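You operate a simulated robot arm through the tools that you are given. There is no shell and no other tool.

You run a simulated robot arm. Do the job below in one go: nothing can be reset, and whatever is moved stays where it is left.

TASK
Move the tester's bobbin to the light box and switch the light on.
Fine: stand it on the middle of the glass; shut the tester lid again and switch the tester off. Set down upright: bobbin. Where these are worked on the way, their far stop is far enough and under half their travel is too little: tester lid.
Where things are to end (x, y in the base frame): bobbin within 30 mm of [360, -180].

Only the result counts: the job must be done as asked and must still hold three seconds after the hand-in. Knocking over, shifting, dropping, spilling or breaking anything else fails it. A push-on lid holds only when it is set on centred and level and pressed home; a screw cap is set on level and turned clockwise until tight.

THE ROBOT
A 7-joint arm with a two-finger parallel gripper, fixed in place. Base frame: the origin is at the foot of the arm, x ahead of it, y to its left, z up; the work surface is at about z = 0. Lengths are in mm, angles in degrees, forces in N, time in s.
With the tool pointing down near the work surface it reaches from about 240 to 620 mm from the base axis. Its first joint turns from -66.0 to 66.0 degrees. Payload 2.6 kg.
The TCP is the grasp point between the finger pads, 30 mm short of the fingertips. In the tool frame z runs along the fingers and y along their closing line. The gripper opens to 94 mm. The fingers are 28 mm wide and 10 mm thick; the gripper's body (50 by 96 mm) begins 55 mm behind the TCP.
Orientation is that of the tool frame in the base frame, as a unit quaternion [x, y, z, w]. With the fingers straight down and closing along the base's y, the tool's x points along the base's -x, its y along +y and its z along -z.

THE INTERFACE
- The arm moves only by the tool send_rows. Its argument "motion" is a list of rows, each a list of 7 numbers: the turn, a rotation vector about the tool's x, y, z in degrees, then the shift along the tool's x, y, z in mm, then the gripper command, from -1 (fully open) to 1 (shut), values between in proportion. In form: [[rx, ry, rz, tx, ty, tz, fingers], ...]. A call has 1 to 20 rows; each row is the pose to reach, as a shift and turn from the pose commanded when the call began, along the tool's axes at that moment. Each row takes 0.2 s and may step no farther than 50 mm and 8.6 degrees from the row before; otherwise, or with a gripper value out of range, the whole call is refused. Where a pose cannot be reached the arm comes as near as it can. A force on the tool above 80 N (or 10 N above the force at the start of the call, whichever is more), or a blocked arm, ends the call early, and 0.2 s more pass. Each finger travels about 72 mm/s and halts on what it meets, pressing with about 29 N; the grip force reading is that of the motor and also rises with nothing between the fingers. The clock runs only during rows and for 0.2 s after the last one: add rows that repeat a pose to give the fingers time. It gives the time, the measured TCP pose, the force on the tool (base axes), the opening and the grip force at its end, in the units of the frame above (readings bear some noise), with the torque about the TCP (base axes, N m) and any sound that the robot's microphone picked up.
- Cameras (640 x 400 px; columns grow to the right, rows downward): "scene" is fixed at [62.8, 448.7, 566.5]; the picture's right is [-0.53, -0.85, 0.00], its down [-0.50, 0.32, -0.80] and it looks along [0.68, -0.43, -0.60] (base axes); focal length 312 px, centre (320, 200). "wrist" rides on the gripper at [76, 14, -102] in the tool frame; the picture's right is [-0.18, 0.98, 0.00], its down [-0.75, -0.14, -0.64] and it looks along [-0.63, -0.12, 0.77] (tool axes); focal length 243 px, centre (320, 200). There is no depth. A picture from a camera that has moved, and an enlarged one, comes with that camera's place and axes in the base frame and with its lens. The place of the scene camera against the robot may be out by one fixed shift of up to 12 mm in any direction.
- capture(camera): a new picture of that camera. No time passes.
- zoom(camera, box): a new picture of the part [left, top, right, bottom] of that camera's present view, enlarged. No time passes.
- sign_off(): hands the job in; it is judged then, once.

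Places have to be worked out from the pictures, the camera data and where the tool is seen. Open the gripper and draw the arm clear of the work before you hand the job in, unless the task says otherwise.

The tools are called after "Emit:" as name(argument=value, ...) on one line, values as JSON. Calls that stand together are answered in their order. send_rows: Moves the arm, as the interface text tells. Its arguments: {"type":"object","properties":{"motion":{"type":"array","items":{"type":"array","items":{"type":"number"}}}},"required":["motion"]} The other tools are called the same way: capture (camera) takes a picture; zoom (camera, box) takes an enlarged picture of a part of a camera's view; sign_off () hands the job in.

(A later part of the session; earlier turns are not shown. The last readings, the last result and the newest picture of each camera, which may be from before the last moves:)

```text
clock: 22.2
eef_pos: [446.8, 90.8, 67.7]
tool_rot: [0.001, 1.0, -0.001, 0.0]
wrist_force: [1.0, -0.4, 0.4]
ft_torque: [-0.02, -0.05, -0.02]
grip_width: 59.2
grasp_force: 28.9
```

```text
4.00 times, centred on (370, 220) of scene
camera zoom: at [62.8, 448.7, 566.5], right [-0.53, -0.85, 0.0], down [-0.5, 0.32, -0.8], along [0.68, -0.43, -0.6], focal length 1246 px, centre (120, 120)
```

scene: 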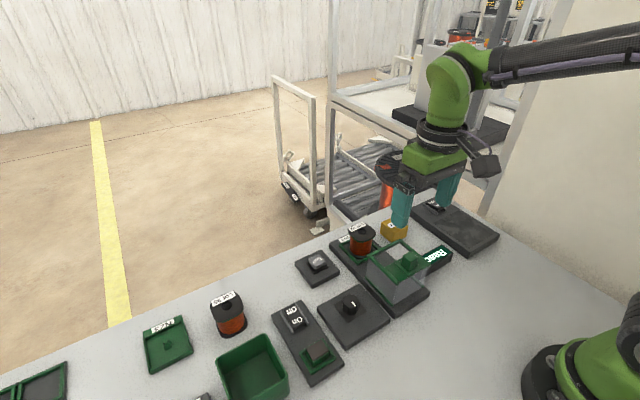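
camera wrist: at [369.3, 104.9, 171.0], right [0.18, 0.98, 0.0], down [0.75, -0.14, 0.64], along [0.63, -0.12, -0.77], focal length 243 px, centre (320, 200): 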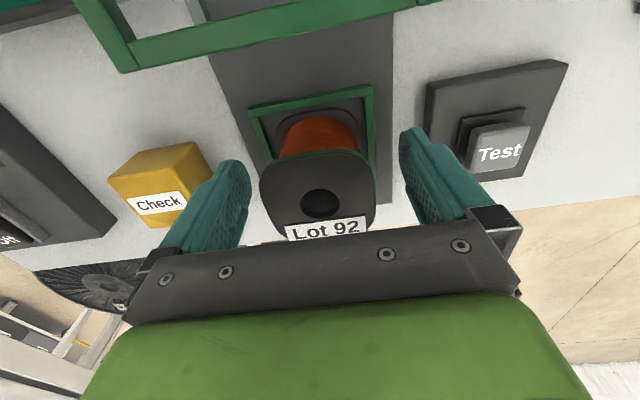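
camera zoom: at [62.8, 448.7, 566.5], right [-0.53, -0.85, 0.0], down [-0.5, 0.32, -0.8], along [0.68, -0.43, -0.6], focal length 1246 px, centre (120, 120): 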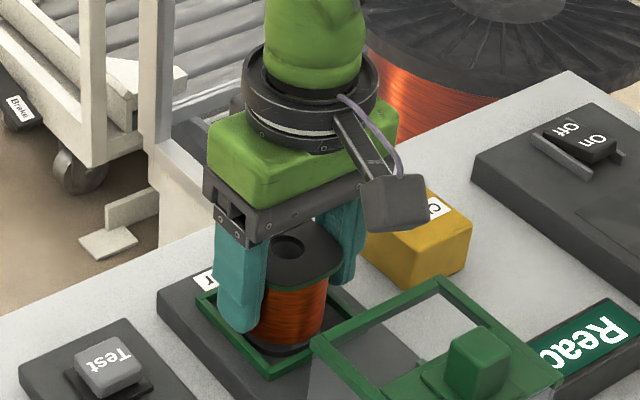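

The grip holds at 59 mm. I lift slowly straight up and check that the bobbin hangs level.

Emit:
send_rows(motion=[[0, 0, 0, 0, 0, -5, 1], [0, 0, 0, 0, 0, -12, 1], [0, 0, 0, 0, 0, -22, 1], [0, 0, 0, 0, 0, -35, 1], [0, 0, 0, 0, 0, -50, 1], [0, 0, 0, 0, 0, -70, 1], [0, 0, 0, 0, 0, -90, 1], [0, 0, 0, 0, 0, -110, 1], [0, 0, 0, 0, 0, -110, 1]])

Emit:
capture(camera="wrist")

Emit:
zoom(camera="scene", box=[320, 130, 420, 270])

```text
clock: 24.2
eef_pos: [445.7, 90.5, 177.4]
tool_rot: [0.0, 1.0, 0.001, -0.001]
wrist_force: [-0.6, 0.6, -3.4]
ft_torque: [-0.01, -0.03, -0.01]
grip_width: 59.5
grasp_force: 29.4
```

```text
taken
camera wrist: at [367.9, 104.0, 280.6], right [0.18, 0.98, 0.0], down [0.75, -0.14, 0.64], along [0.63, -0.12, -0.77], focal length 243 px, centre (320, 200)
```

wrist: 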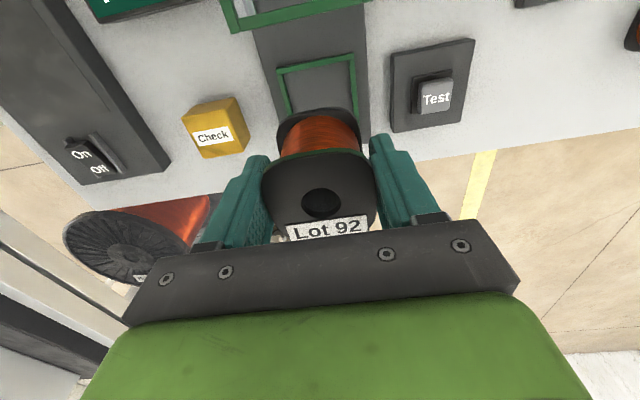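

```text
2.86 times, centred on (370, 200) of scene
camera zoom: at [62.8, 448.7, 566.5], right [-0.53, -0.85, 0.0], down [-0.5, 0.32, -0.8], along [0.68, -0.43, -0.6], focal length 890 px, centre (177, 200)
```

zoom: 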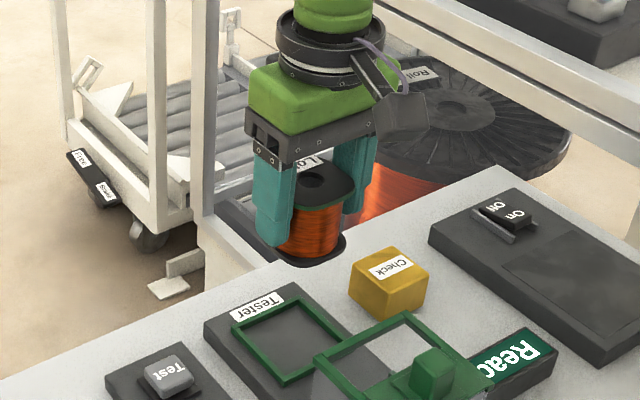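

The bobbin hangs level (about 3.5 N) and the seat is empty. I carry it high to above the middle of the light-box glass at (360, -180).

Emit:
send_rows(motion=[[0, 0, 0, 6, -20, 0, 1], [0, 0, 0, 16, -50, 0, 1], [0, 0, 0, 28, -86, 0, 1], [0, 0, 0, 39, -122, 0, 1], [0, 0, 0, 51, -158, 0, 1], [0, 0, 0, 62, -194, 0, 1], [0, 0, 0, 73, -227, 0, 1], [0, 0, 0, 81, -253, 0, 1], [0, 0, 0, 87, -270, 0, 1], [0, 0, 0, 87, -270, 0, 1]])

Emit:
capture(camera="wrist")

Emit:
zoom(camera="scene", box=[380, 120, 540, 270])

```text
clock: 26.4
eef_pos: [359.2, -180.5, 176.6]
tool_rot: [0.0, 1.0, 0.0, 0.0]
wrist_force: [-0.6, -0.1, -2.4]
ft_torque: [-0.01, 0.02, 0.0]
grip_width: 59.8
grasp_force: 28.9
```

```text
taken
camera wrist: at [281.8, -166.4, 280.3], right [0.18, 0.98, 0.0], down [0.75, -0.14, 0.64], along [0.63, -0.12, -0.77], focal length 243 px, centre (320, 200)
```

wrist: 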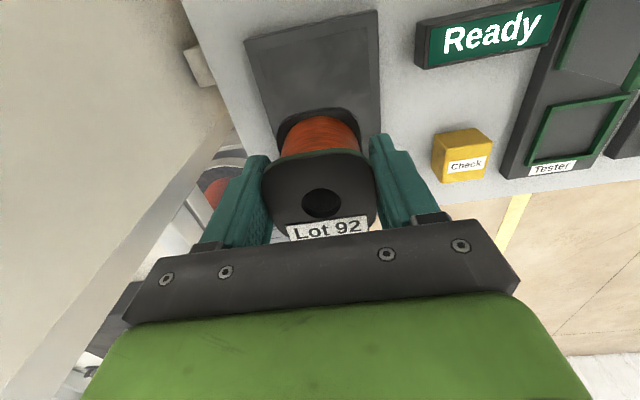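

```text
2.67 times, centred on (460, 195) of scene
camera zoom: at [62.8, 448.7, 566.5], right [-0.53, -0.85, 0.0], down [-0.5, 0.32, -0.8], along [0.68, -0.43, -0.6], focal length 831 px, centre (-53, 213)
```

zoom: 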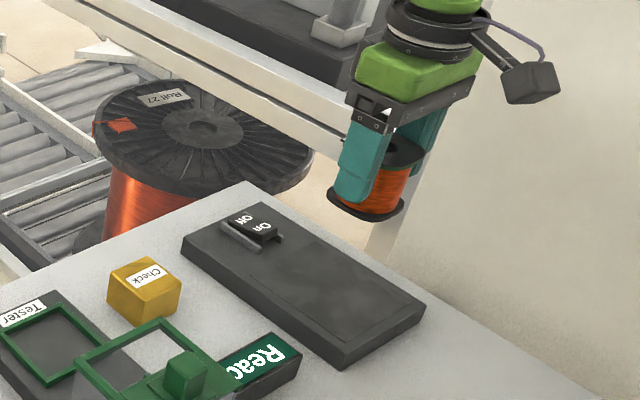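

I'm over the middle of the glass (plate centre line y ≈ -179 by the picture). I lower to leave a small gap and look at it.

Emit:
send_rows(motion=[[0, 0, 0, 0.5, 0.5, 20, 1], [0, 0, 0, 0.5, 0.5, 40, 1], [0, 0, 0, 0.5, 0.5, 60, 1], [0, 0, 0, 0.5, 0.5, 78, 1], [0, 0, 0, 0.5, 0.5, 90, 1], [0, 0, 0, 0.5, 0.5, 90, 1]])

Emit:
zoom(camera="scene", box=[400, 150, 520, 260])

Emit:
capture(camera="wrist")

```text
clock: 27.8
eef_pos: [357.6, -180.5, 87.5]
tool_rot: [0.0, 1.0, -0.001, 0.0]
wrist_force: [0.1, 0.6, -3.4]
ft_torque: [-0.04, -0.01, -0.02]
grip_width: 59.5
grasp_force: 28.6
```

```text
3.64 times, centred on (460, 205) of scene
camera zoom: at [62.8, 448.7, 566.5], right [-0.53, -0.85, 0.0], down [-0.5, 0.32, -0.8], along [0.68, -0.43, -0.6], focal length 1133 px, centre (-189, 182)
```

zoom: 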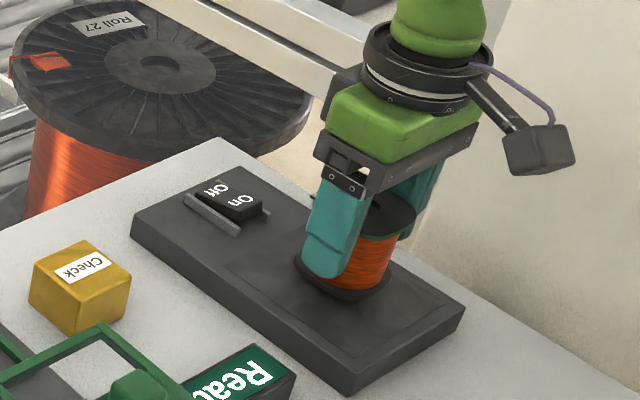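

```text
taken
camera wrist: at [281.5, -165.7, 189.9], right [0.18, 0.98, 0.0], down [0.75, -0.14, 0.64], along [0.63, -0.12, -0.77], focal length 243 px, centre (320, 200)
```

wrist: 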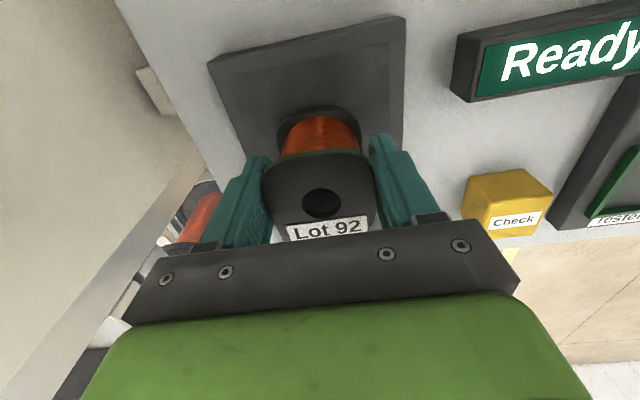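

There is still a small gap above the glass. I lower in 2 mm steps and watch the force.

Emit:
send_rows(motion=[[0, 0, 0, -1, 0, 2, 1], [0, 0, 0, -1, 0, 4, 1], [0, 0, 0, -1, 0, 6, 1], [0, 0, 0, -1, 0, 8, 1], [0, 0, 0, -1, 0, 8, 1]])

Emit:
zoom(camera="scene", box=[430, 190, 500, 250])

```text
clock: 29.0
eef_pos: [359.2, -179.6, 79.0]
tool_rot: [0.001, 1.0, 0.0, 0.0]
wrist_force: [-0.1, 0.2, -3.9]
ft_torque: [0.0, 0.01, 0.02]
grip_width: 59.6
grasp_force: 28.7
```

```text
6.67 times, centred on (465, 220) of scene
camera zoom: at [62.8, 448.7, 566.5], right [-0.53, -0.85, 0.0], down [-0.5, 0.32, -0.8], along [0.68, -0.43, -0.6], focal length 2077 px, centre (-647, 67)
```

zoom: 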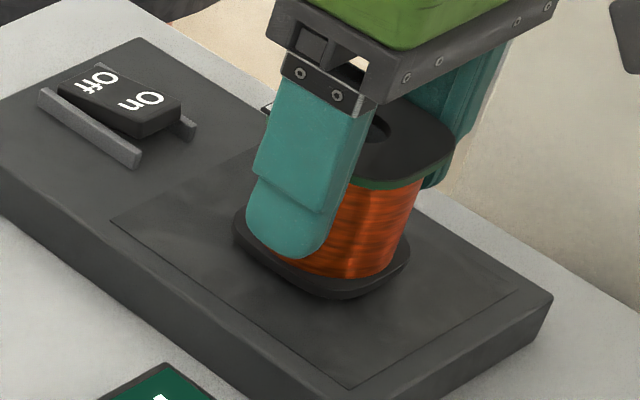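

No contact yet at z = 79. I keep lowering in small steps.

Emit:
send_rows(motion=[[0, 0, 0, 0, 0, 1.5, 1], [0, 0, 0, 0, 0, 3, 1], [0, 0, 0, 0, 0, 4.5, 1], [0, 0, 0, 0, 0, 6, 1], [0, 0, 0, 0, 0, 6, 1]])

Emit:
zoom(camera="scene", box=[430, 190, 500, 250])

```text
clock: 30.2
eef_pos: [359.3, -179.7, 74.2]
tool_rot: [0.0, 1.0, 0.0, 0.001]
wrist_force: [-0.1, 0.7, -3.2]
ft_torque: [0.02, 0.02, -0.03]
grip_width: 59.6
grasp_force: 29.5
```

```text
6.67 times, centred on (465, 220) of scene
camera zoom: at [62.8, 448.7, 566.5], right [-0.53, -0.85, 0.0], down [-0.5, 0.32, -0.8], along [0.68, -0.43, -0.6], focal length 2077 px, centre (-647, 67)
```

zoom: 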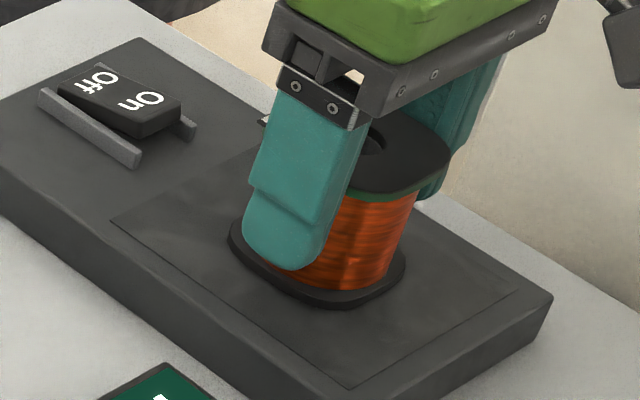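

Emit:
send_rows(motion=[[0, 0, 0, 0, 0, 1, 1], [0, 0, 0, 0, 0, 2, 1], [0, 0, 0, 0, 0, 3, 1], [0, 0, 0, 0, 0, 4, 1], [0, 0, 0, 0, 0, 4, 1]])

Emit:
zoom(camera="scene", box=[430, 190, 500, 250])

```text
clock: 31.4
eef_pos: [361.5, -180.8, 70.3]
tool_rot: [-0.001, 1.0, -0.002, 0.003]
wrist_force: [-2.1, 0.1, 23.1]
ft_torque: [0.0, -0.32, -0.02]
grip_width: 59.7
grasp_force: 29.3
```

```text
6.67 times, centred on (465, 220) of scene
camera zoom: at [62.7, 448.8, 566.4], right [-0.53, -0.85, 0.0], down [-0.5, 0.32, -0.8], along [0.68, -0.43, -0.6], focal length 2077 px, centre (-647, 67)
```

zoom: 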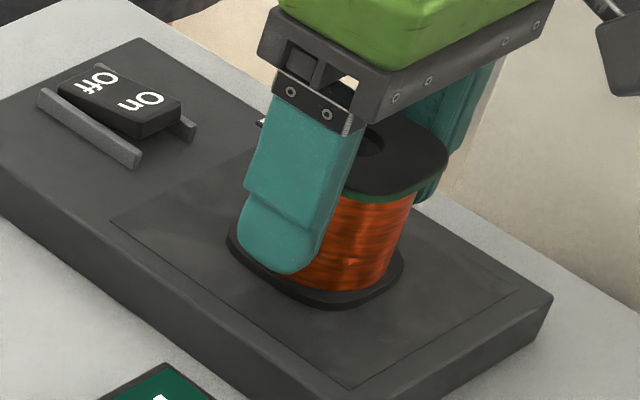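

Contact at about z = 71 with 23 N upward, so the bobbin stands on the glass. I ease up about 1 mm to relieve the push, open the fingers and rise straight up.

Emit:
send_rows(motion=[[0, 0, 0, 0, 0, -1.2, 1], [0, 0, 0, 0, 0, -1.2, 0.2], [0, 0, 0, 0, 0, -1.2, 0], [0, 0, 0, 0, 0, -1.2, -0.5], [0, 0, 0, 0, 0, -1.2, -1], [0, 0, 0, 0, 0, -1.2, -1], [0, 0, 0, 0, 0, -20, -1], [0, 0, 0, 0, 0, -60, -1], [0, 0, 0, 0, 0, -100, -1], [0, 0, 0, 0, 0, -130, -1], [0, 0, 0, 0, 0, -130, -1]])

Emit:
capture(camera="wrist")

Emit:
zoom(camera="scene", box=[400, 160, 520, 260])

```text
clock: 33.8
eef_pos: [360.1, -178.1, 200.7]
tool_rot: [0.0, 1.0, 0.001, 0.0]
wrist_force: [0.2, -0.1, 0.0]
ft_torque: [0.01, 0.02, 0.03]
grip_width: 93.8
grasp_force: 0.1
```

```text
taken
camera wrist: at [282.7, -165.3, 304.0], right [0.18, 0.98, 0.0], down [0.75, -0.14, 0.64], along [0.63, -0.12, -0.77], focal length 243 px, centre (320, 200)
```

wrist: 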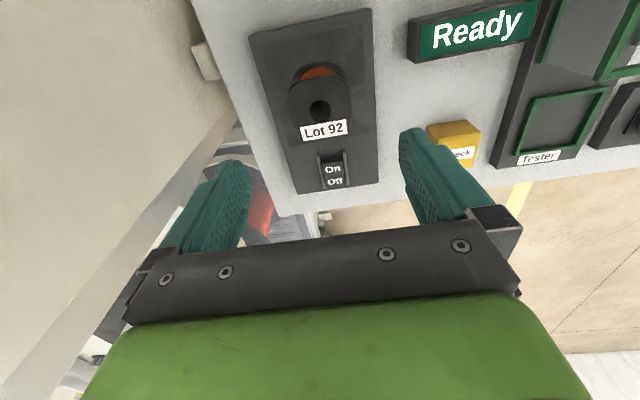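

```text
4.00 times, centred on (460, 210) of scene
camera zoom: at [62.8, 448.7, 566.5], right [-0.53, -0.85, 0.0], down [-0.5, 0.32, -0.8], along [0.68, -0.43, -0.6], focal length 1246 px, centre (-240, 160)
```

zoom: 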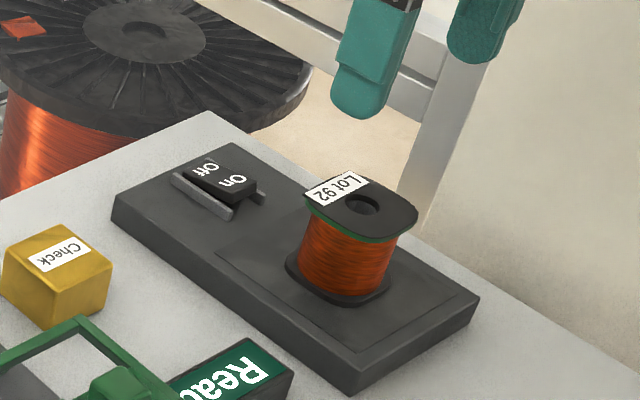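

The bobbin stands upright on the middle of the glass. Next I zoom on the light rocker to fix the position of its raised On end.

Emit:
zoom(camera="wrist", box=[290, 130, 380, 210])

Emit:
zoom(camera="scene", box=[425, 190, 485, 240])

```text
5.00 times, centred on (335, 170) of wrist
camera zoom: at [282.7, -165.3, 304.0], right [0.18, 0.98, 0.0], down [0.75, -0.14, 0.64], along [0.63, -0.12, -0.77], focal length 1213 px, centre (245, 350)
```

zoom: 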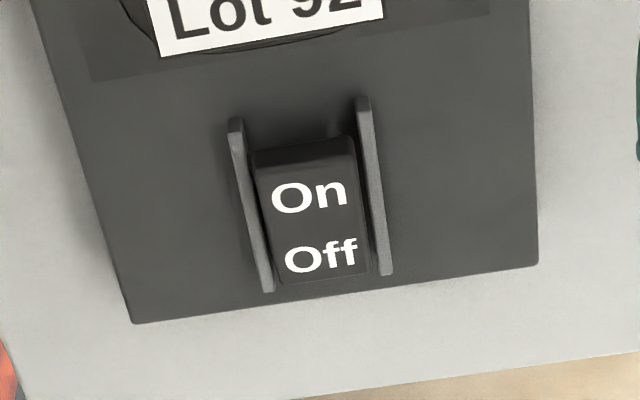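

```text
8.00 times, centred on (455, 215) of scene
camera zoom: at [62.8, 448.7, 566.5], right [-0.53, -0.85, 0.0], down [-0.5, 0.32, -0.8], along [0.68, -0.43, -0.6], focal length 2492 px, centre (-760, 80)
```

zoom: 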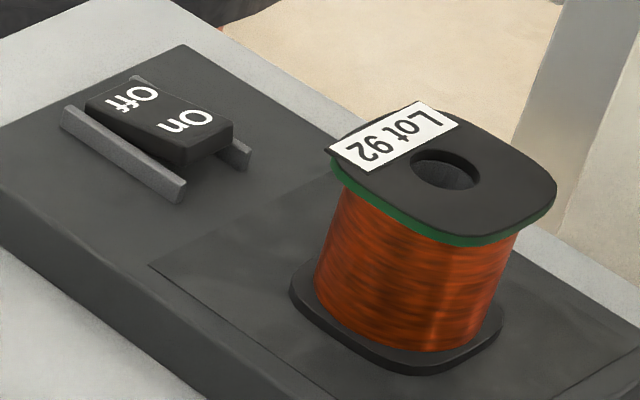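

By triangulation the rocker's On end is at about (441–452, -180, 40) and the pivot is near x = 462. I close the fingers, move over the On end and come down to just above it.

Emit:
send_rows(motion=[[0, 0, 0, -20, 0, 0, 0], [0, 0, 0, -50, 0, 0, 1], [0, 0, 0, -80, 0, 10, 1], [0, 0, 0, -80, 0, 45, 1], [0, 0, 0, -80, 0, 80, 1], [0, 0, 0, -80, 0, 105, 1], [0, 0, 0, -80, 0, 120, 1], [0, 0, 0, -80, 0, 120, 1]])

Emit:
zoom(camera="scene", box=[400, 160, 500, 250])

Emit:
capture(camera="wrist")

```text
clock: 35.6
eef_pos: [436.8, -180.1, 81.7]
tool_rot: [-0.001, 1.0, 0.0, -0.001]
wrist_force: [0.2, 0.4, 0.3]
ft_torque: [-0.01, -0.02, 0.02]
grip_width: 0.1
grasp_force: 29.6
```

```text
4.44 times, centred on (450, 205) of scene
camera zoom: at [62.8, 448.7, 566.5], right [-0.53, -0.85, 0.0], down [-0.5, 0.32, -0.8], along [0.68, -0.43, -0.6], focal length 1384 px, centre (-258, 178)
```

zoom: 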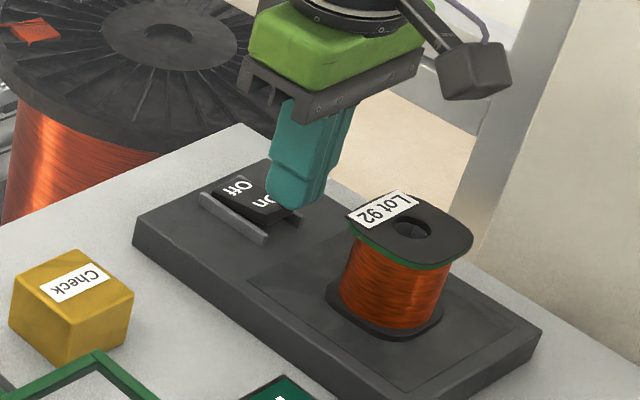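

```text
taken
camera wrist: at [360.6, -166.4, 183.9], right [0.18, 0.98, 0.0], down [0.75, -0.14, 0.64], along [0.63, -0.12, -0.77], focal length 243 px, centre (320, 200)
```

wrist: 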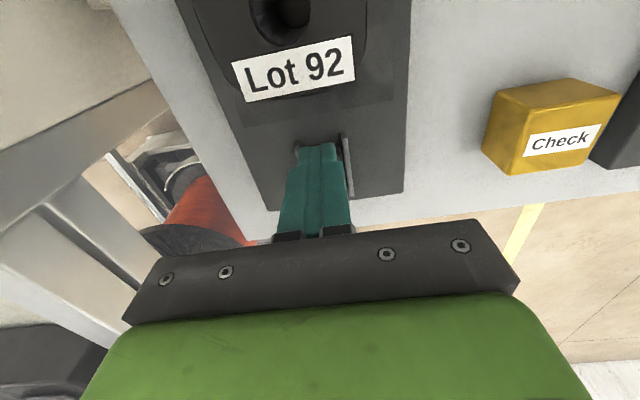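

The closed fingers are between the rails just above the On end. I press down in small steps.

Emit:
send_rows(motion=[[0, 0, 0, -2, 0, 3, 1], [0, 0, 0, -2, 0, 6, 1], [0, 0, 0, -2, 0, 9, 1], [0, 0, 0, -2, 0, 12, 1], [0, 0, 0, -2, 0, 14, 1]])

Emit:
zoom(camera="scene", box=[400, 160, 500, 250])

```text
clock: 36.8
eef_pos: [441.1, -179.9, 69.6]
tool_rot: [0.001, 1.0, 0.0, 0.001]
wrist_force: [-26.9, 8.1, 42.2]
ft_torque: [0.15, 0.14, 0.42]
grip_width: 0.2
grasp_force: 29.5
```

```text
4.44 times, centred on (450, 205) of scene
camera zoom: at [62.6, 448.8, 566.4], right [-0.53, -0.85, 0.0], down [-0.5, 0.32, -0.8], along [0.68, -0.43, -0.6], focal length 1384 px, centre (-258, 178)
```

zoom: 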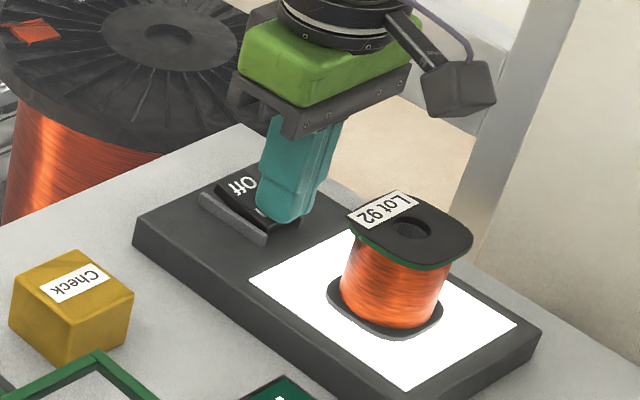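

The light is on. I lift straight off the rocker and check that it stays.

Emit:
send_rows(motion=[[0, 0, 0, 0, 0, -5, 1], [0, 0, 0, 0, 0, -25, 1], [0, 0, 0, 0, 0, -65, 1], [0, 0, 0, 0, 0, -105, 1], [0, 0, 0, 0, 0, -145, 1], [0, 0, 0, 0, 0, -145, 1]])

Emit:
capture(camera="scene")

Emit:
zoom(camera="scene", box=[410, 180, 510, 260])

Emit:
capture(camera="wrist")

```text
clock: 38.2
eef_pos: [437.9, -182.2, 212.2]
tool_rot: [0.0, 1.0, 0.0, 0.0]
wrist_force: [-0.8, 0.4, 0.6]
ft_torque: [0.0, -0.03, 0.02]
grip_width: 0.0
grasp_force: 29.3
```

```text
taken
```

scene: 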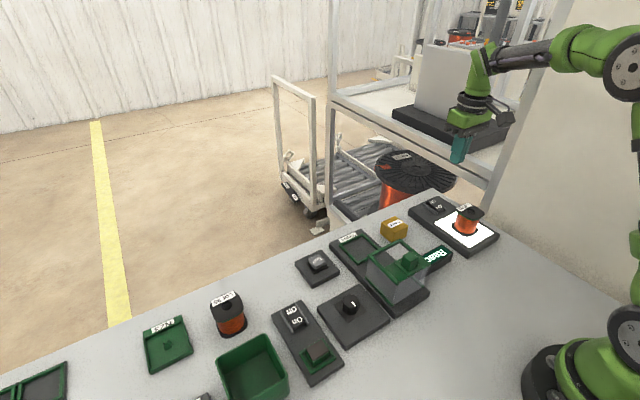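

```text
5.00 times, centred on (460, 220) of scene
camera zoom: at [62.8, 448.7, 566.5], right [-0.53, -0.85, 0.0], down [-0.5, 0.32, -0.8], along [0.68, -0.43, -0.6], focal length 1558 px, centre (-380, 100)
```

zoom: 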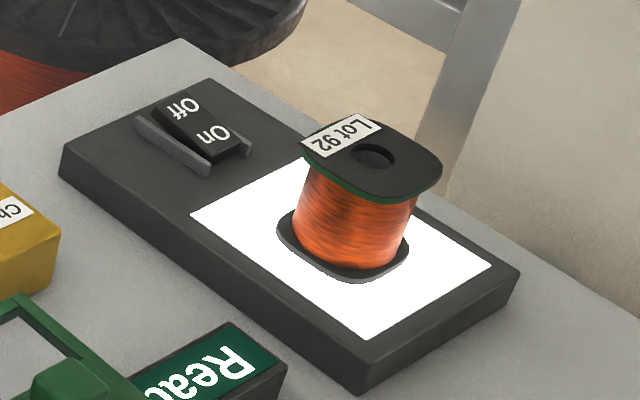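

```text
taken
camera wrist: at [361.3, -167.1, 314.3], right [0.18, 0.98, 0.0], down [0.75, -0.14, 0.64], along [0.63, -0.12, -0.77], focal length 243 px, centre (320, 200)
```

wrist: 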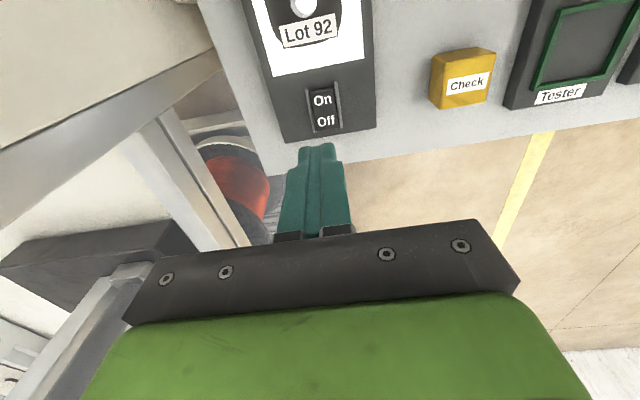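

The light stays on and the bobbin stands well inside the lit glass. Now I go back to the hood's knob, which should be at about (309.5, 90, 118), opening the fingers on the way.

Emit:
send_rows(motion=[[0, 0, 0, 15, 32, -10, -1], [0, 0, 0, 32, 67, -10, -1], [0, 0, 0, 48, 101, -10, -1], [0, 0, 0, 64, 135, -10, -1], [0, 0, 0, 80, 169, -10, -1], [0, 0, 0, 96, 203, -10, -1], [0, 0, 0, 113, 237, -10, -1], [0, 0, 0, 130, 270, -10, -1], [0, 0, 0, 130, 270, -10, -1]])

Emit:
capture(camera="wrist")

Emit:
zoom(camera="wrist", box=[220, 0, 420, 150])

Emit:
zoom(camera="scene", box=[330, 200, 470, 320])

```text
clock: 40.2
eef_pos: [311.9, 92.0, 221.1]
tool_rot: [0.0, 1.0, 0.0, 0.0]
wrist_force: [0.0, 1.0, -0.2]
ft_torque: [0.0, 0.0, 0.01]
grip_width: 94.4
grasp_force: 0.0
```

```text
taken
camera wrist: at [233.9, 105.8, 323.1], right [0.18, 0.98, 0.0], down [0.75, -0.14, 0.64], along [0.63, -0.12, -0.77], focal length 243 px, centre (320, 200)
```

wrist: 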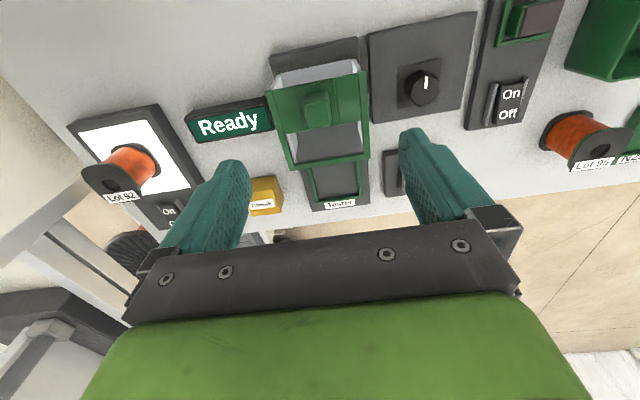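

```text
2.67 times, centred on (320, 75) of wrist
camera zoom: at [233.9, 105.8, 323.1], right [0.18, 0.98, 0.0], down [0.75, -0.14, 0.64], along [0.63, -0.12, -0.77], focal length 647 px, centre (320, 533)
```

zoom: 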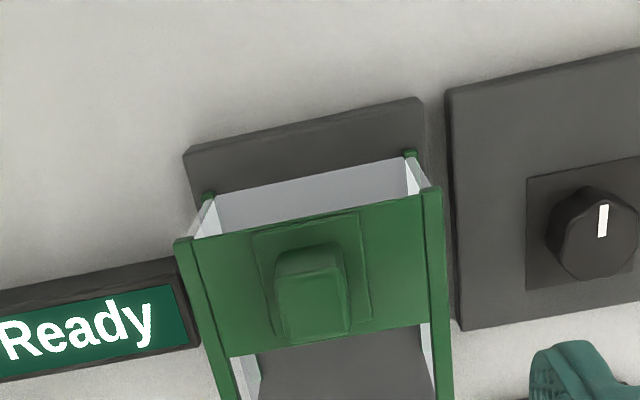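

```text
3.33 times, centred on (400, 260) of scene
camera zoom: at [62.8, 448.7, 566.5], right [-0.53, -0.85, 0.0], down [-0.5, 0.32, -0.8], along [0.68, -0.43, -0.6], focal length 1038 px, centre (53, 0)
```

zoom: 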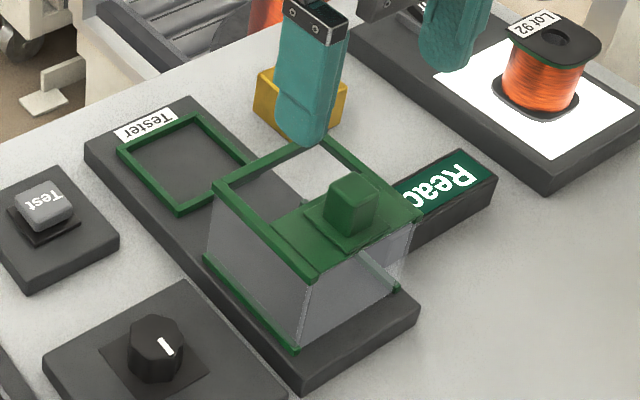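

The knob is at (309.6, 89.9) as expected. I shift 1–2 mm, lower around it and close the grip.

Emit:
send_rows(motion=[[0, 0, 0, 1, -1, 30, -1], [0, 0, 0, 1, -2, 60, -1], [0, 0, 0, 1, -2, 88, -1], [0, 0, 0, 1, -2, 88, -1], [0, 0, 0, 1, -2, 88, 0], [0, 0, 0, 1, -2, 88, 0.4], [0, 0, 0, 1, -2, 88, 1], [0, 0, 0, 1, -2, 88, 1], [0, 0, 0, 1, -2, 88, 1]])

Emit:
zoom(camera="scene", box=[330, 200, 470, 320])

```text
clock: 42.2
eef_pos: [310.4, 90.8, 133.3]
tool_rot: [-0.001, 1.0, 0.001, 0.001]
wrist_force: [2.4, 17.2, -7.6]
ft_torque: [0.07, -0.34, -0.3]
grip_width: 21.7
grasp_force: 44.5
```

```text
3.33 times, centred on (400, 260) of scene
camera zoom: at [62.8, 448.7, 566.5], right [-0.53, -0.85, 0.0], down [-0.5, 0.32, -0.8], along [0.68, -0.43, -0.6], focal length 1038 px, centre (53, 0)
```

zoom: 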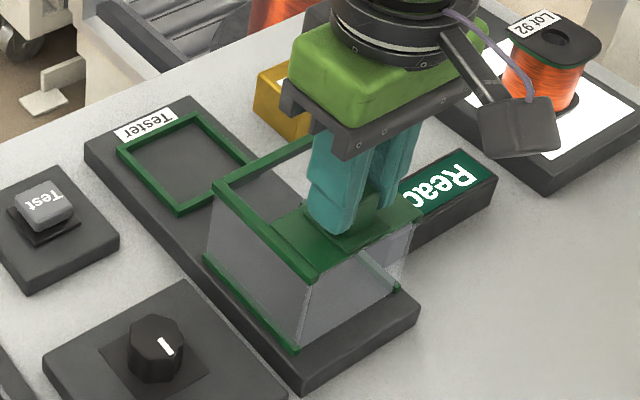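

The knob is gripped again. I push the hood back away from the robot, first 105 mm, with a small y correction.

Emit:
send_rows(motion=[[0, 0, 0, -5, 0.8, 0, 1], [0, 0, 0, -12, 0.8, 0, 1], [0, 0, 0, -20, 0.8, 0, 1], [0, 0, 0, -28, 0.8, 0, 1], [0, 0, 0, -36, 0.8, 0, 1], [0, 0, 0, -44, 0.8, 0, 1], [0, 0, 0, -52, 0.8, 0, 1], [0, 0, 0, -60, 0.8, 0, 1], [0, 0, 0, -68, 0.8, 0, 1], [0, 0, 0, -76, 0.8, 0, 1], [0, 0, 0, -84, 0.8, 0, 1], [0, 0, 0, -92, 0.8, 0, 1], [0, 0, 0, -100, 0.8, 0, 1], [0, 0, 0, -106, 0.8, 0, 1]])

Emit:
zoom(camera="scene", box=[320, 180, 440, 300])

```text
clock: 45.2
eef_pos: [416.5, 89.4, 133.0]
tool_rot: [0.0, 1.0, 0.001, 0.001]
wrist_force: [-1.8, 16.3, 28.3]
ft_torque: [0.12, 0.61, -0.14]
grip_width: 21.9
grasp_force: 45.4
```

```text
3.33 times, centred on (380, 240) of scene
camera zoom: at [62.7, 448.7, 566.5], right [-0.53, -0.85, 0.0], down [-0.5, 0.32, -0.8], along [0.68, -0.43, -0.6], focal length 1038 px, centre (120, 67)
```

zoom: 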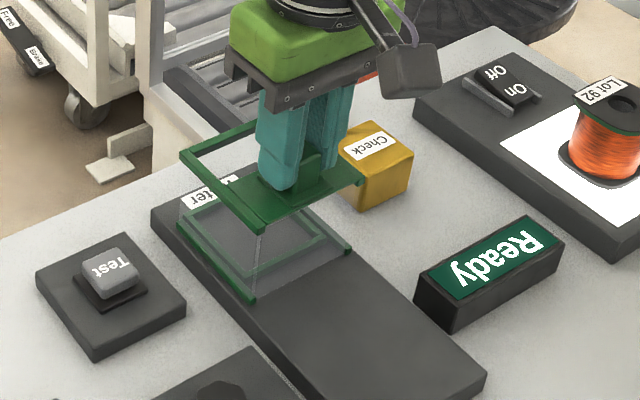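

The hood is nearly back; about 10 mm remain. I push on in fine steps to the closed stop.

Emit:
send_rows(motion=[[0, 0, 0, -2, 0.5, -0.7, 1], [0, 0, 0, -4, 0.5, -0.7, 1], [0, 0, 0, -6, 0.5, -0.7, 1], [0, 0, 0, -8, 0.5, -0.7, 1], [0, 0, 0, -10, 0.5, -0.7, 1], [0, 0, 0, -11.5, 0.5, -0.7, 1]])

Emit:
zoom(camera="scene", box=[320, 180, 440, 300])

```text
clock: 46.6
eef_pos: [425.5, 90.1, 132.8]
tool_rot: [0.0, 1.0, 0.0, -0.005]
wrist_force: [-26.0, 11.5, 20.0]
ft_torque: [0.09, 0.59, 0.28]
grip_width: 21.8
grasp_force: 44.6
```

```text
3.33 times, centred on (380, 240) of scene
camera zoom: at [62.7, 448.7, 566.5], right [-0.53, -0.85, 0.0], down [-0.5, 0.32, -0.8], along [0.68, -0.43, -0.6], focal length 1038 px, centre (120, 67)
```

zoom: 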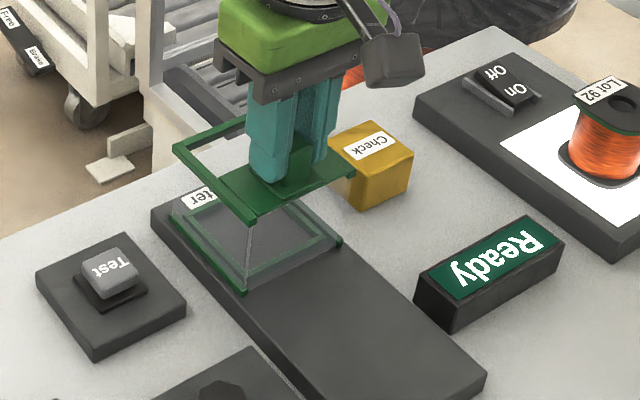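

The hood hit its closed stop (26 N in x, tool at x = 425.5, as at the start). I open and rise, then look at the result.

Emit:
send_rows(motion=[[0, 0, 0, 0, 0, 0, 0.3], [0, 0, 0, 0, 0, 0, -0.2], [0, 0, 0, 0, 0, 0, -1], [0, 0, 0, 0, 0, 0, -1], [0, 0, 0, 0, 0, -40, -1], [0, 0, 0, 0, 0, -80, -1], [0, 0, 0, 0, 0, -110, -1], [0, 0, 0, 0, 0, -110, -1]])

Emit:
capture(camera="scene")

Emit:
zoom(camera="scene", box=[320, 180, 440, 300])

Emit:
zoom(camera="wrist", box=[220, 60, 420, 220])

```text
clock: 48.4
eef_pos: [428.3, 89.8, 243.0]
tool_rot: [0.0, 1.0, 0.0, 0.0]
wrist_force: [-0.8, 0.4, 0.3]
ft_torque: [-0.01, 0.01, 0.01]
grip_width: 93.9
grasp_force: 0.1
```

```text
taken
```

scene: 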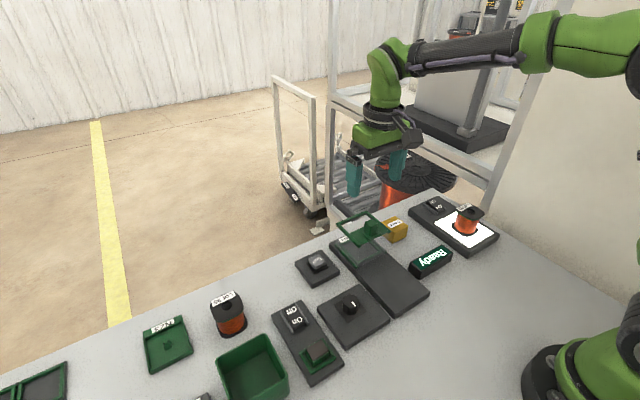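

```text
3.33 times, centred on (380, 240) of scene
camera zoom: at [62.8, 448.7, 566.5], right [-0.53, -0.85, 0.0], down [-0.5, 0.32, -0.8], along [0.68, -0.43, -0.6], focal length 1038 px, centre (120, 67)
```

zoom: 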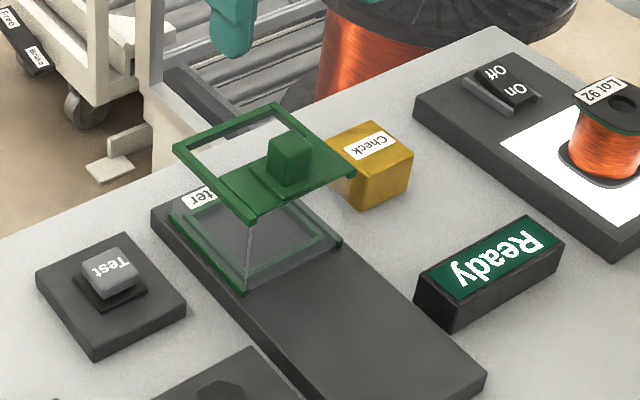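

```text
2.50 times, centred on (320, 140) of wrist
camera zoom: at [351.1, 104.7, 346.2], right [0.18, 0.98, 0.0], down [0.75, -0.14, 0.64], along [0.63, -0.12, -0.77], focal length 606 px, centre (320, 350)
```

zoom: 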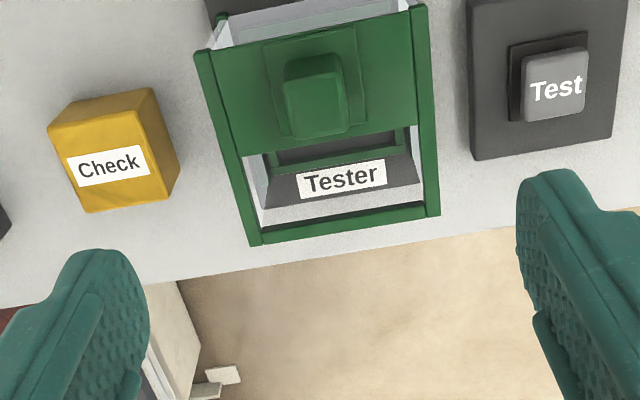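

The hood is shut on an empty seat and the light is on. The only labelled On/Off switch left that is on is the left rocker near (370, 310), so I move toward it and inspect it before touching it.

Emit:
send_rows(motion=[[0, 0, 0, 15, 40, 0, -1], [0, 0, 0, 35, 80, 0, 0], [0, 0, 0, 55, 120, 0, 1], [0, 0, 0, 75, 160, 0, 1], [0, 0, 0, 90, 195, 0, 1], [0, 0, 0, 98, 220, 20, 1], [0, 0, 0, 98, 220, 40, 1], [0, 0, 0, 98, 220, 40, 1]])

Emit:
capture(camera="wrist")

Emit:
zoom(camera="wrist", box=[240, 0, 420, 150])

Emit:
zoom(camera="scene", box=[250, 280, 410, 400])

```text
clock: 50.2
eef_pos: [331.4, 309.2, 203.1]
tool_rot: [-0.001, 1.0, 0.0, 0.001]
wrist_force: [-0.2, -0.4, -0.6]
ft_torque: [0.02, 0.01, 0.0]
grip_width: 0.1
grasp_force: 28.9
```

```text
taken
camera wrist: at [253.2, 324.2, 305.6], right [0.18, 0.98, 0.0], down [0.75, -0.14, 0.64], along [0.63, -0.12, -0.77], focal length 243 px, centre (320, 200)
```

wrist: 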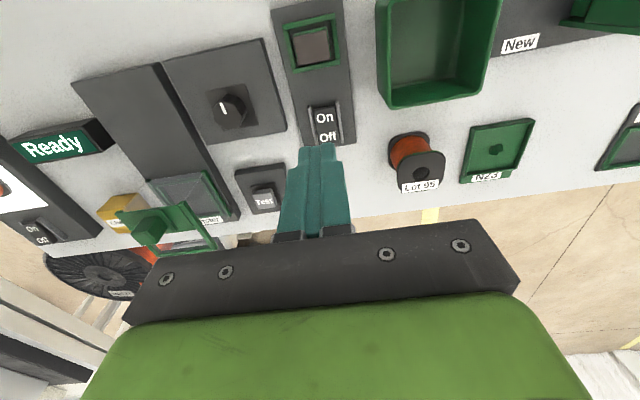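

```text
2.67 times, centred on (330, 75) of wrist
camera zoom: at [253.2, 324.2, 305.6], right [0.18, 0.98, 0.0], down [0.75, -0.14, 0.64], along [0.63, -0.12, -0.77], focal length 647 px, centre (293, 533)
```

zoom: 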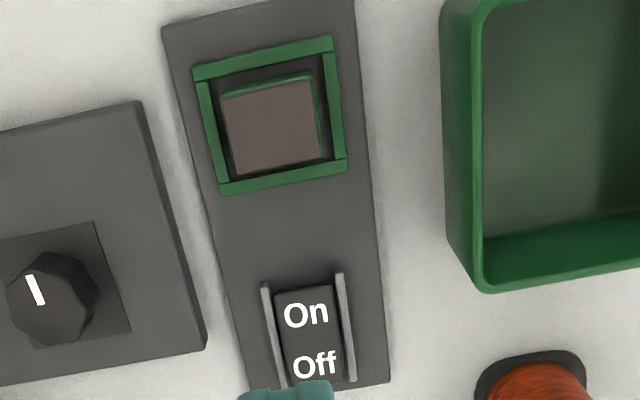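

```text
3.33 times, centred on (330, 340) of scene
camera zoom: at [62.8, 448.7, 566.5], right [-0.53, -0.85, 0.0], down [-0.5, 0.32, -0.8], along [0.68, -0.43, -0.6], focal length 1038 px, centre (287, -267)
```

zoom: 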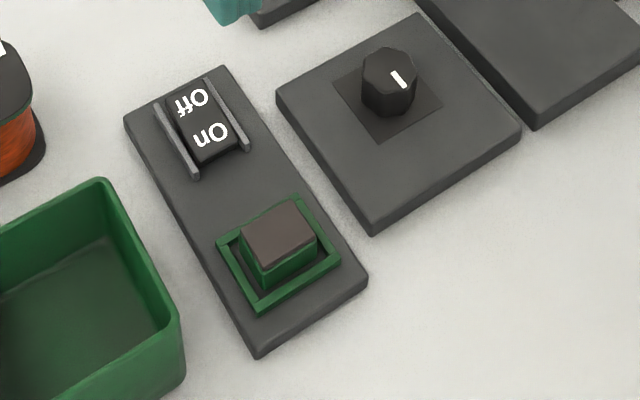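

The rocker's Off end is at about (391, 310.5). I place the closed fingers above it, just short of contact.

Emit:
send_rows(motion=[[0, 0, 0, -30, 0, 0, 1], [0, 0, 0, -61, 0.8, 10, 1], [0, 0, 0, -61, 0.8, 45, 1], [0, 0, 0, -61, 0.8, 80, 1], [0, 0, 0, -61, 0.8, 105, 1], [0, 0, 0, -61, 0.8, 118, 1], [0, 0, 0, -61, 0.8, 118, 1]])

Emit:
capture(camera="wrist")

Emit:
zoom(camera="scene", box=[250, 260, 370, 360])

```text
clock: 51.8
eef_pos: [391.4, 311.8, 84.4]
tool_rot: [0.0, 1.0, 0.0, 0.0]
wrist_force: [-0.3, -0.5, -0.3]
ft_torque: [-0.01, 0.02, -0.03]
grip_width: 0.1
grasp_force: 29.0
```

```text
taken
camera wrist: at [313.9, 326.6, 187.4], right [0.18, 0.98, 0.0], down [0.75, -0.14, 0.64], along [0.63, -0.12, -0.77], focal length 243 px, centre (320, 200)
```

wrist: 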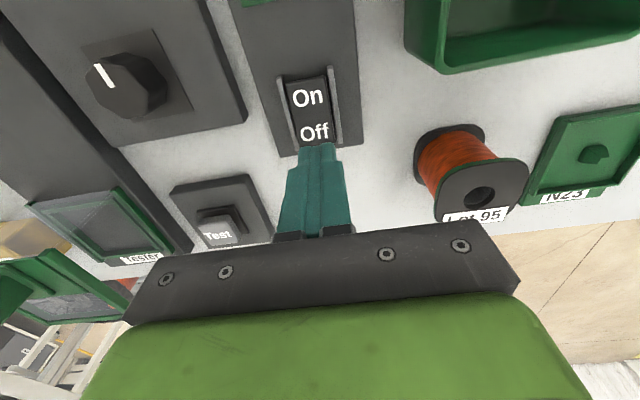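

```text
4.00 times, centred on (310, 310) of scene
camera zoom: at [62.8, 448.7, 566.5], right [-0.53, -0.85, 0.0], down [-0.5, 0.32, -0.8], along [0.68, -0.43, -0.6], focal length 1246 px, centre (360, -240)
```

zoom: 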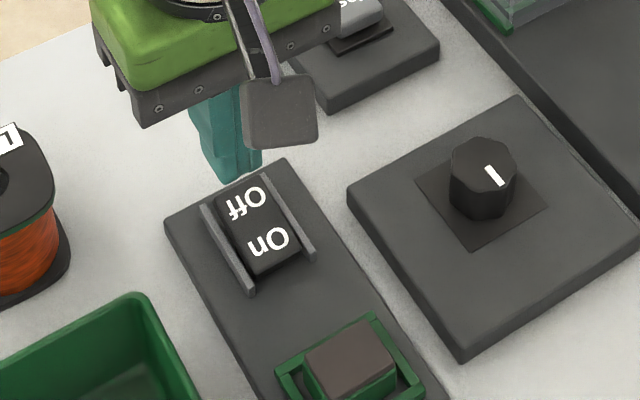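

The fingers are over the Off end, between the rails. I press down in small steps and then check the Ready sign for a change.

Emit:
send_rows(motion=[[0, 0, 0, 1, -0.5, 3, 1], [0, 0, 0, 1, -0.5, 6, 1], [0, 0, 0, 1, -0.5, 9, 1], [0, 0, 0, 1, -0.5, 12, 1], [0, 0, 0, 1, -0.5, 15, 1]])

Emit:
capture(camera="scene")

Emit:
zoom(camera="scene", box=[250, 240, 450, 380])

```text
clock: 53.0
eef_pos: [390.7, 310.6, 69.3]
tool_rot: [0.0, 1.0, 0.0, -0.001]
wrist_force: [0.6, -0.2, 0.8]
ft_torque: [0.02, 0.04, 0.0]
grip_width: 0.0
grasp_force: 29.7
```

```text
taken
```

scene: 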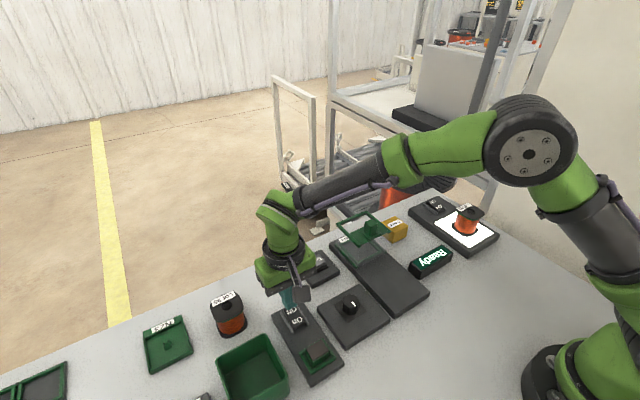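

```text
2.86 times, centred on (350, 310) of scene
camera zoom: at [62.8, 448.7, 566.5], right [-0.53, -0.85, 0.0], down [-0.5, 0.32, -0.8], along [0.68, -0.43, -0.6], focal length 890 px, centre (234, -114)
```

zoom: 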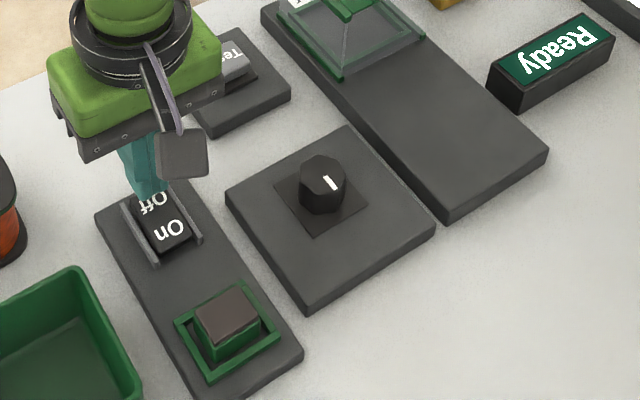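

No contact yet at fingertip z ≈ 39, so this plate is lower than the light box. I continue down in small steps.

Emit:
send_rows(motion=[[0, 0, 0, 0, 0, 2, 1], [0, 0, 0, 0, 0, 4, 1], [0, 0, 0, 0, 0, 6, 1]])

Emit:
zoom(camera="scene", box=[250, 240, 450, 380])

Emit:
zoom(camera="scene", box=[270, 280, 330, 330])

```text
clock: 53.8
eef_pos: [390.6, 311.0, 64.5]
tool_rot: [0.0, 1.0, 0.0, 0.0]
wrist_force: [-0.6, -0.5, 0.7]
ft_torque: [-0.01, -0.02, 0.0]
grip_width: 0.2
grasp_force: 29.0
```

```text
2.86 times, centred on (350, 310) of scene
camera zoom: at [62.8, 448.7, 566.5], right [-0.53, -0.85, 0.0], down [-0.5, 0.32, -0.8], along [0.68, -0.43, -0.6], focal length 890 px, centre (234, -114)
```

zoom: 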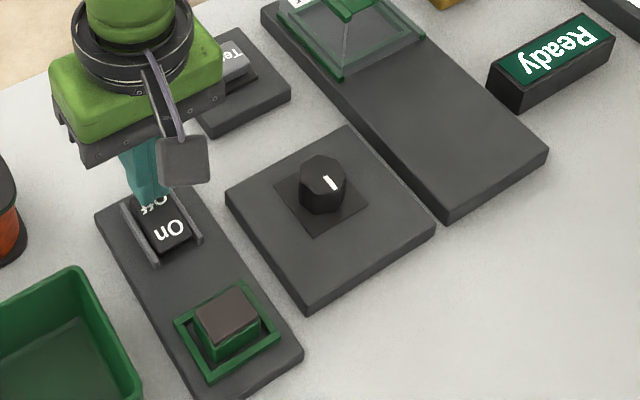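

```text
8.00 times, centred on (300, 305) of scene
camera zoom: at [62.8, 448.7, 566.5], right [-0.53, -0.85, 0.0], down [-0.5, 0.32, -0.8], along [0.68, -0.43, -0.6], focal length 2492 px, centre (480, -640)
```

zoom: 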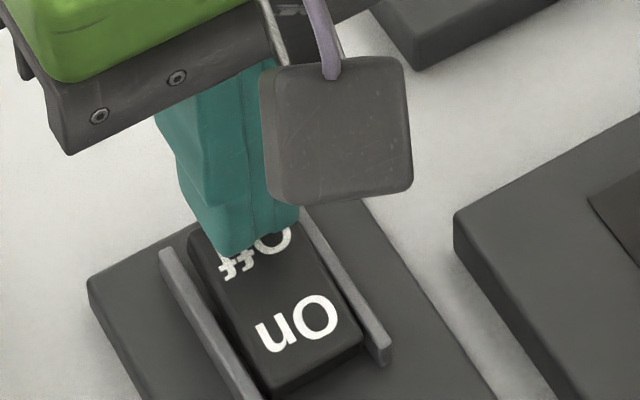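

Emit:
send_rows(motion=[[0, 0, 0, 0, 0, 2, 1], [0, 0, 0, 0, 0, 4, 1]])

Emit:
zoom(camera="scene", box=[270, 280, 330, 330])

Emit:
zoom(camera="scene", box=[250, 240, 450, 380])

```text
clock: 54.4
eef_pos: [390.8, 310.2, 60.9]
tool_rot: [0.0, 1.0, 0.0, 0.002]
wrist_force: [2.2, -0.1, 2.3]
ft_torque: [-0.03, -0.1, 0.01]
grip_width: 0.0
grasp_force: 28.2
```

```text
8.00 times, centred on (300, 305) of scene
camera zoom: at [62.8, 448.7, 566.5], right [-0.53, -0.85, 0.0], down [-0.5, 0.32, -0.8], along [0.68, -0.43, -0.6], focal length 2492 px, centre (480, -640)
```

zoom: 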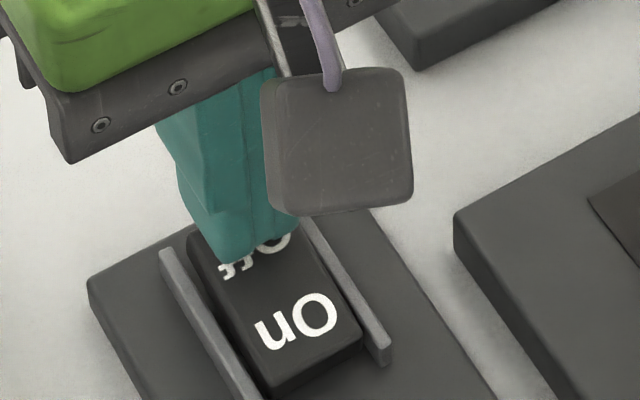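

```text
2.86 times, centred on (350, 310) of scene
camera zoom: at [62.8, 448.7, 566.5], right [-0.53, -0.85, 0.0], down [-0.5, 0.32, -0.8], along [0.68, -0.43, -0.6], focal length 890 px, centre (234, -114)
```

zoom: 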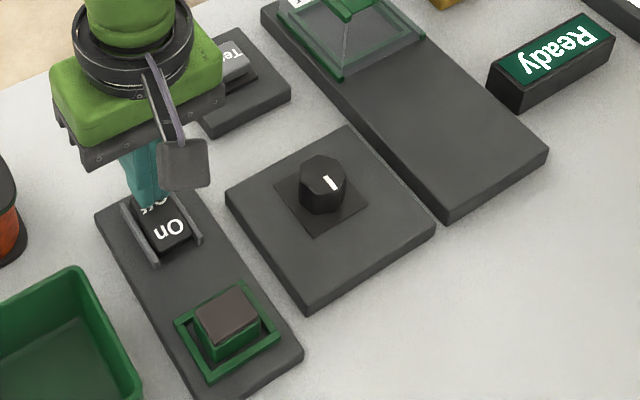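

Contact begins at fingertip z ≈ 31 (2–3 N). I press on gently.

Emit:
send_rows(motion=[[0, 0, 0, 0, 0, 1.5, 1], [0, 0, 0, 0, 0, 3, 1], [0, 0, 0, 0, 0, 4.5, 1], [0, 0, 0, 0, 0, 6, 1]])

Emit:
zoom(camera="scene", box=[270, 280, 330, 330])

Emit:
zoom(camera="scene", box=[250, 220, 490, 380])

```text
clock: 55.4
eef_pos: [391.0, 309.2, 58.7]
tool_rot: [0.0, 1.0, 0.002, 0.002]
wrist_force: [-5.9, -8.0, 33.7]
ft_torque: [-0.28, 0.65, 0.13]
grip_width: 0.0
grasp_force: 28.8
```

```text
8.00 times, centred on (300, 305) of scene
camera zoom: at [62.7, 448.6, 566.6], right [-0.53, -0.85, 0.0], down [-0.5, 0.32, -0.8], along [0.68, -0.43, -0.6], focal length 2492 px, centre (480, -640)
```

zoom: 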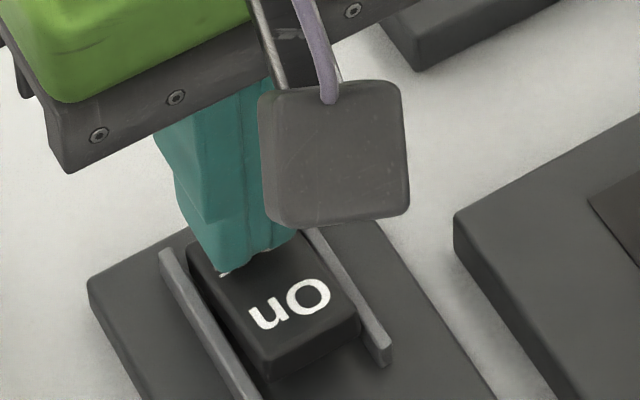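

```text
2.50 times, centred on (370, 300) of scene
camera zoom: at [62.7, 448.6, 566.6], right [-0.53, -0.85, 0.0], down [-0.5, 0.32, -0.8], along [0.68, -0.43, -0.6], focal length 779 px, centre (195, -50)
```

zoom: 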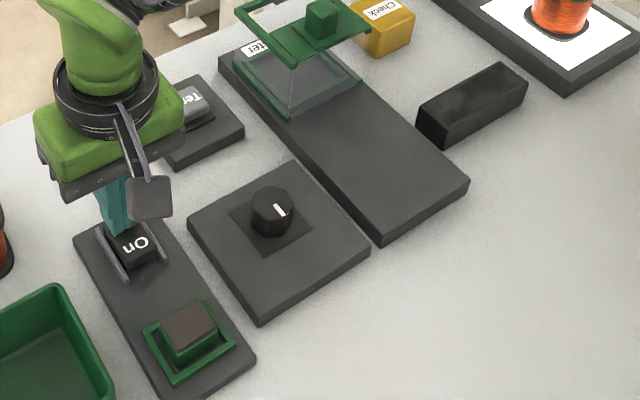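

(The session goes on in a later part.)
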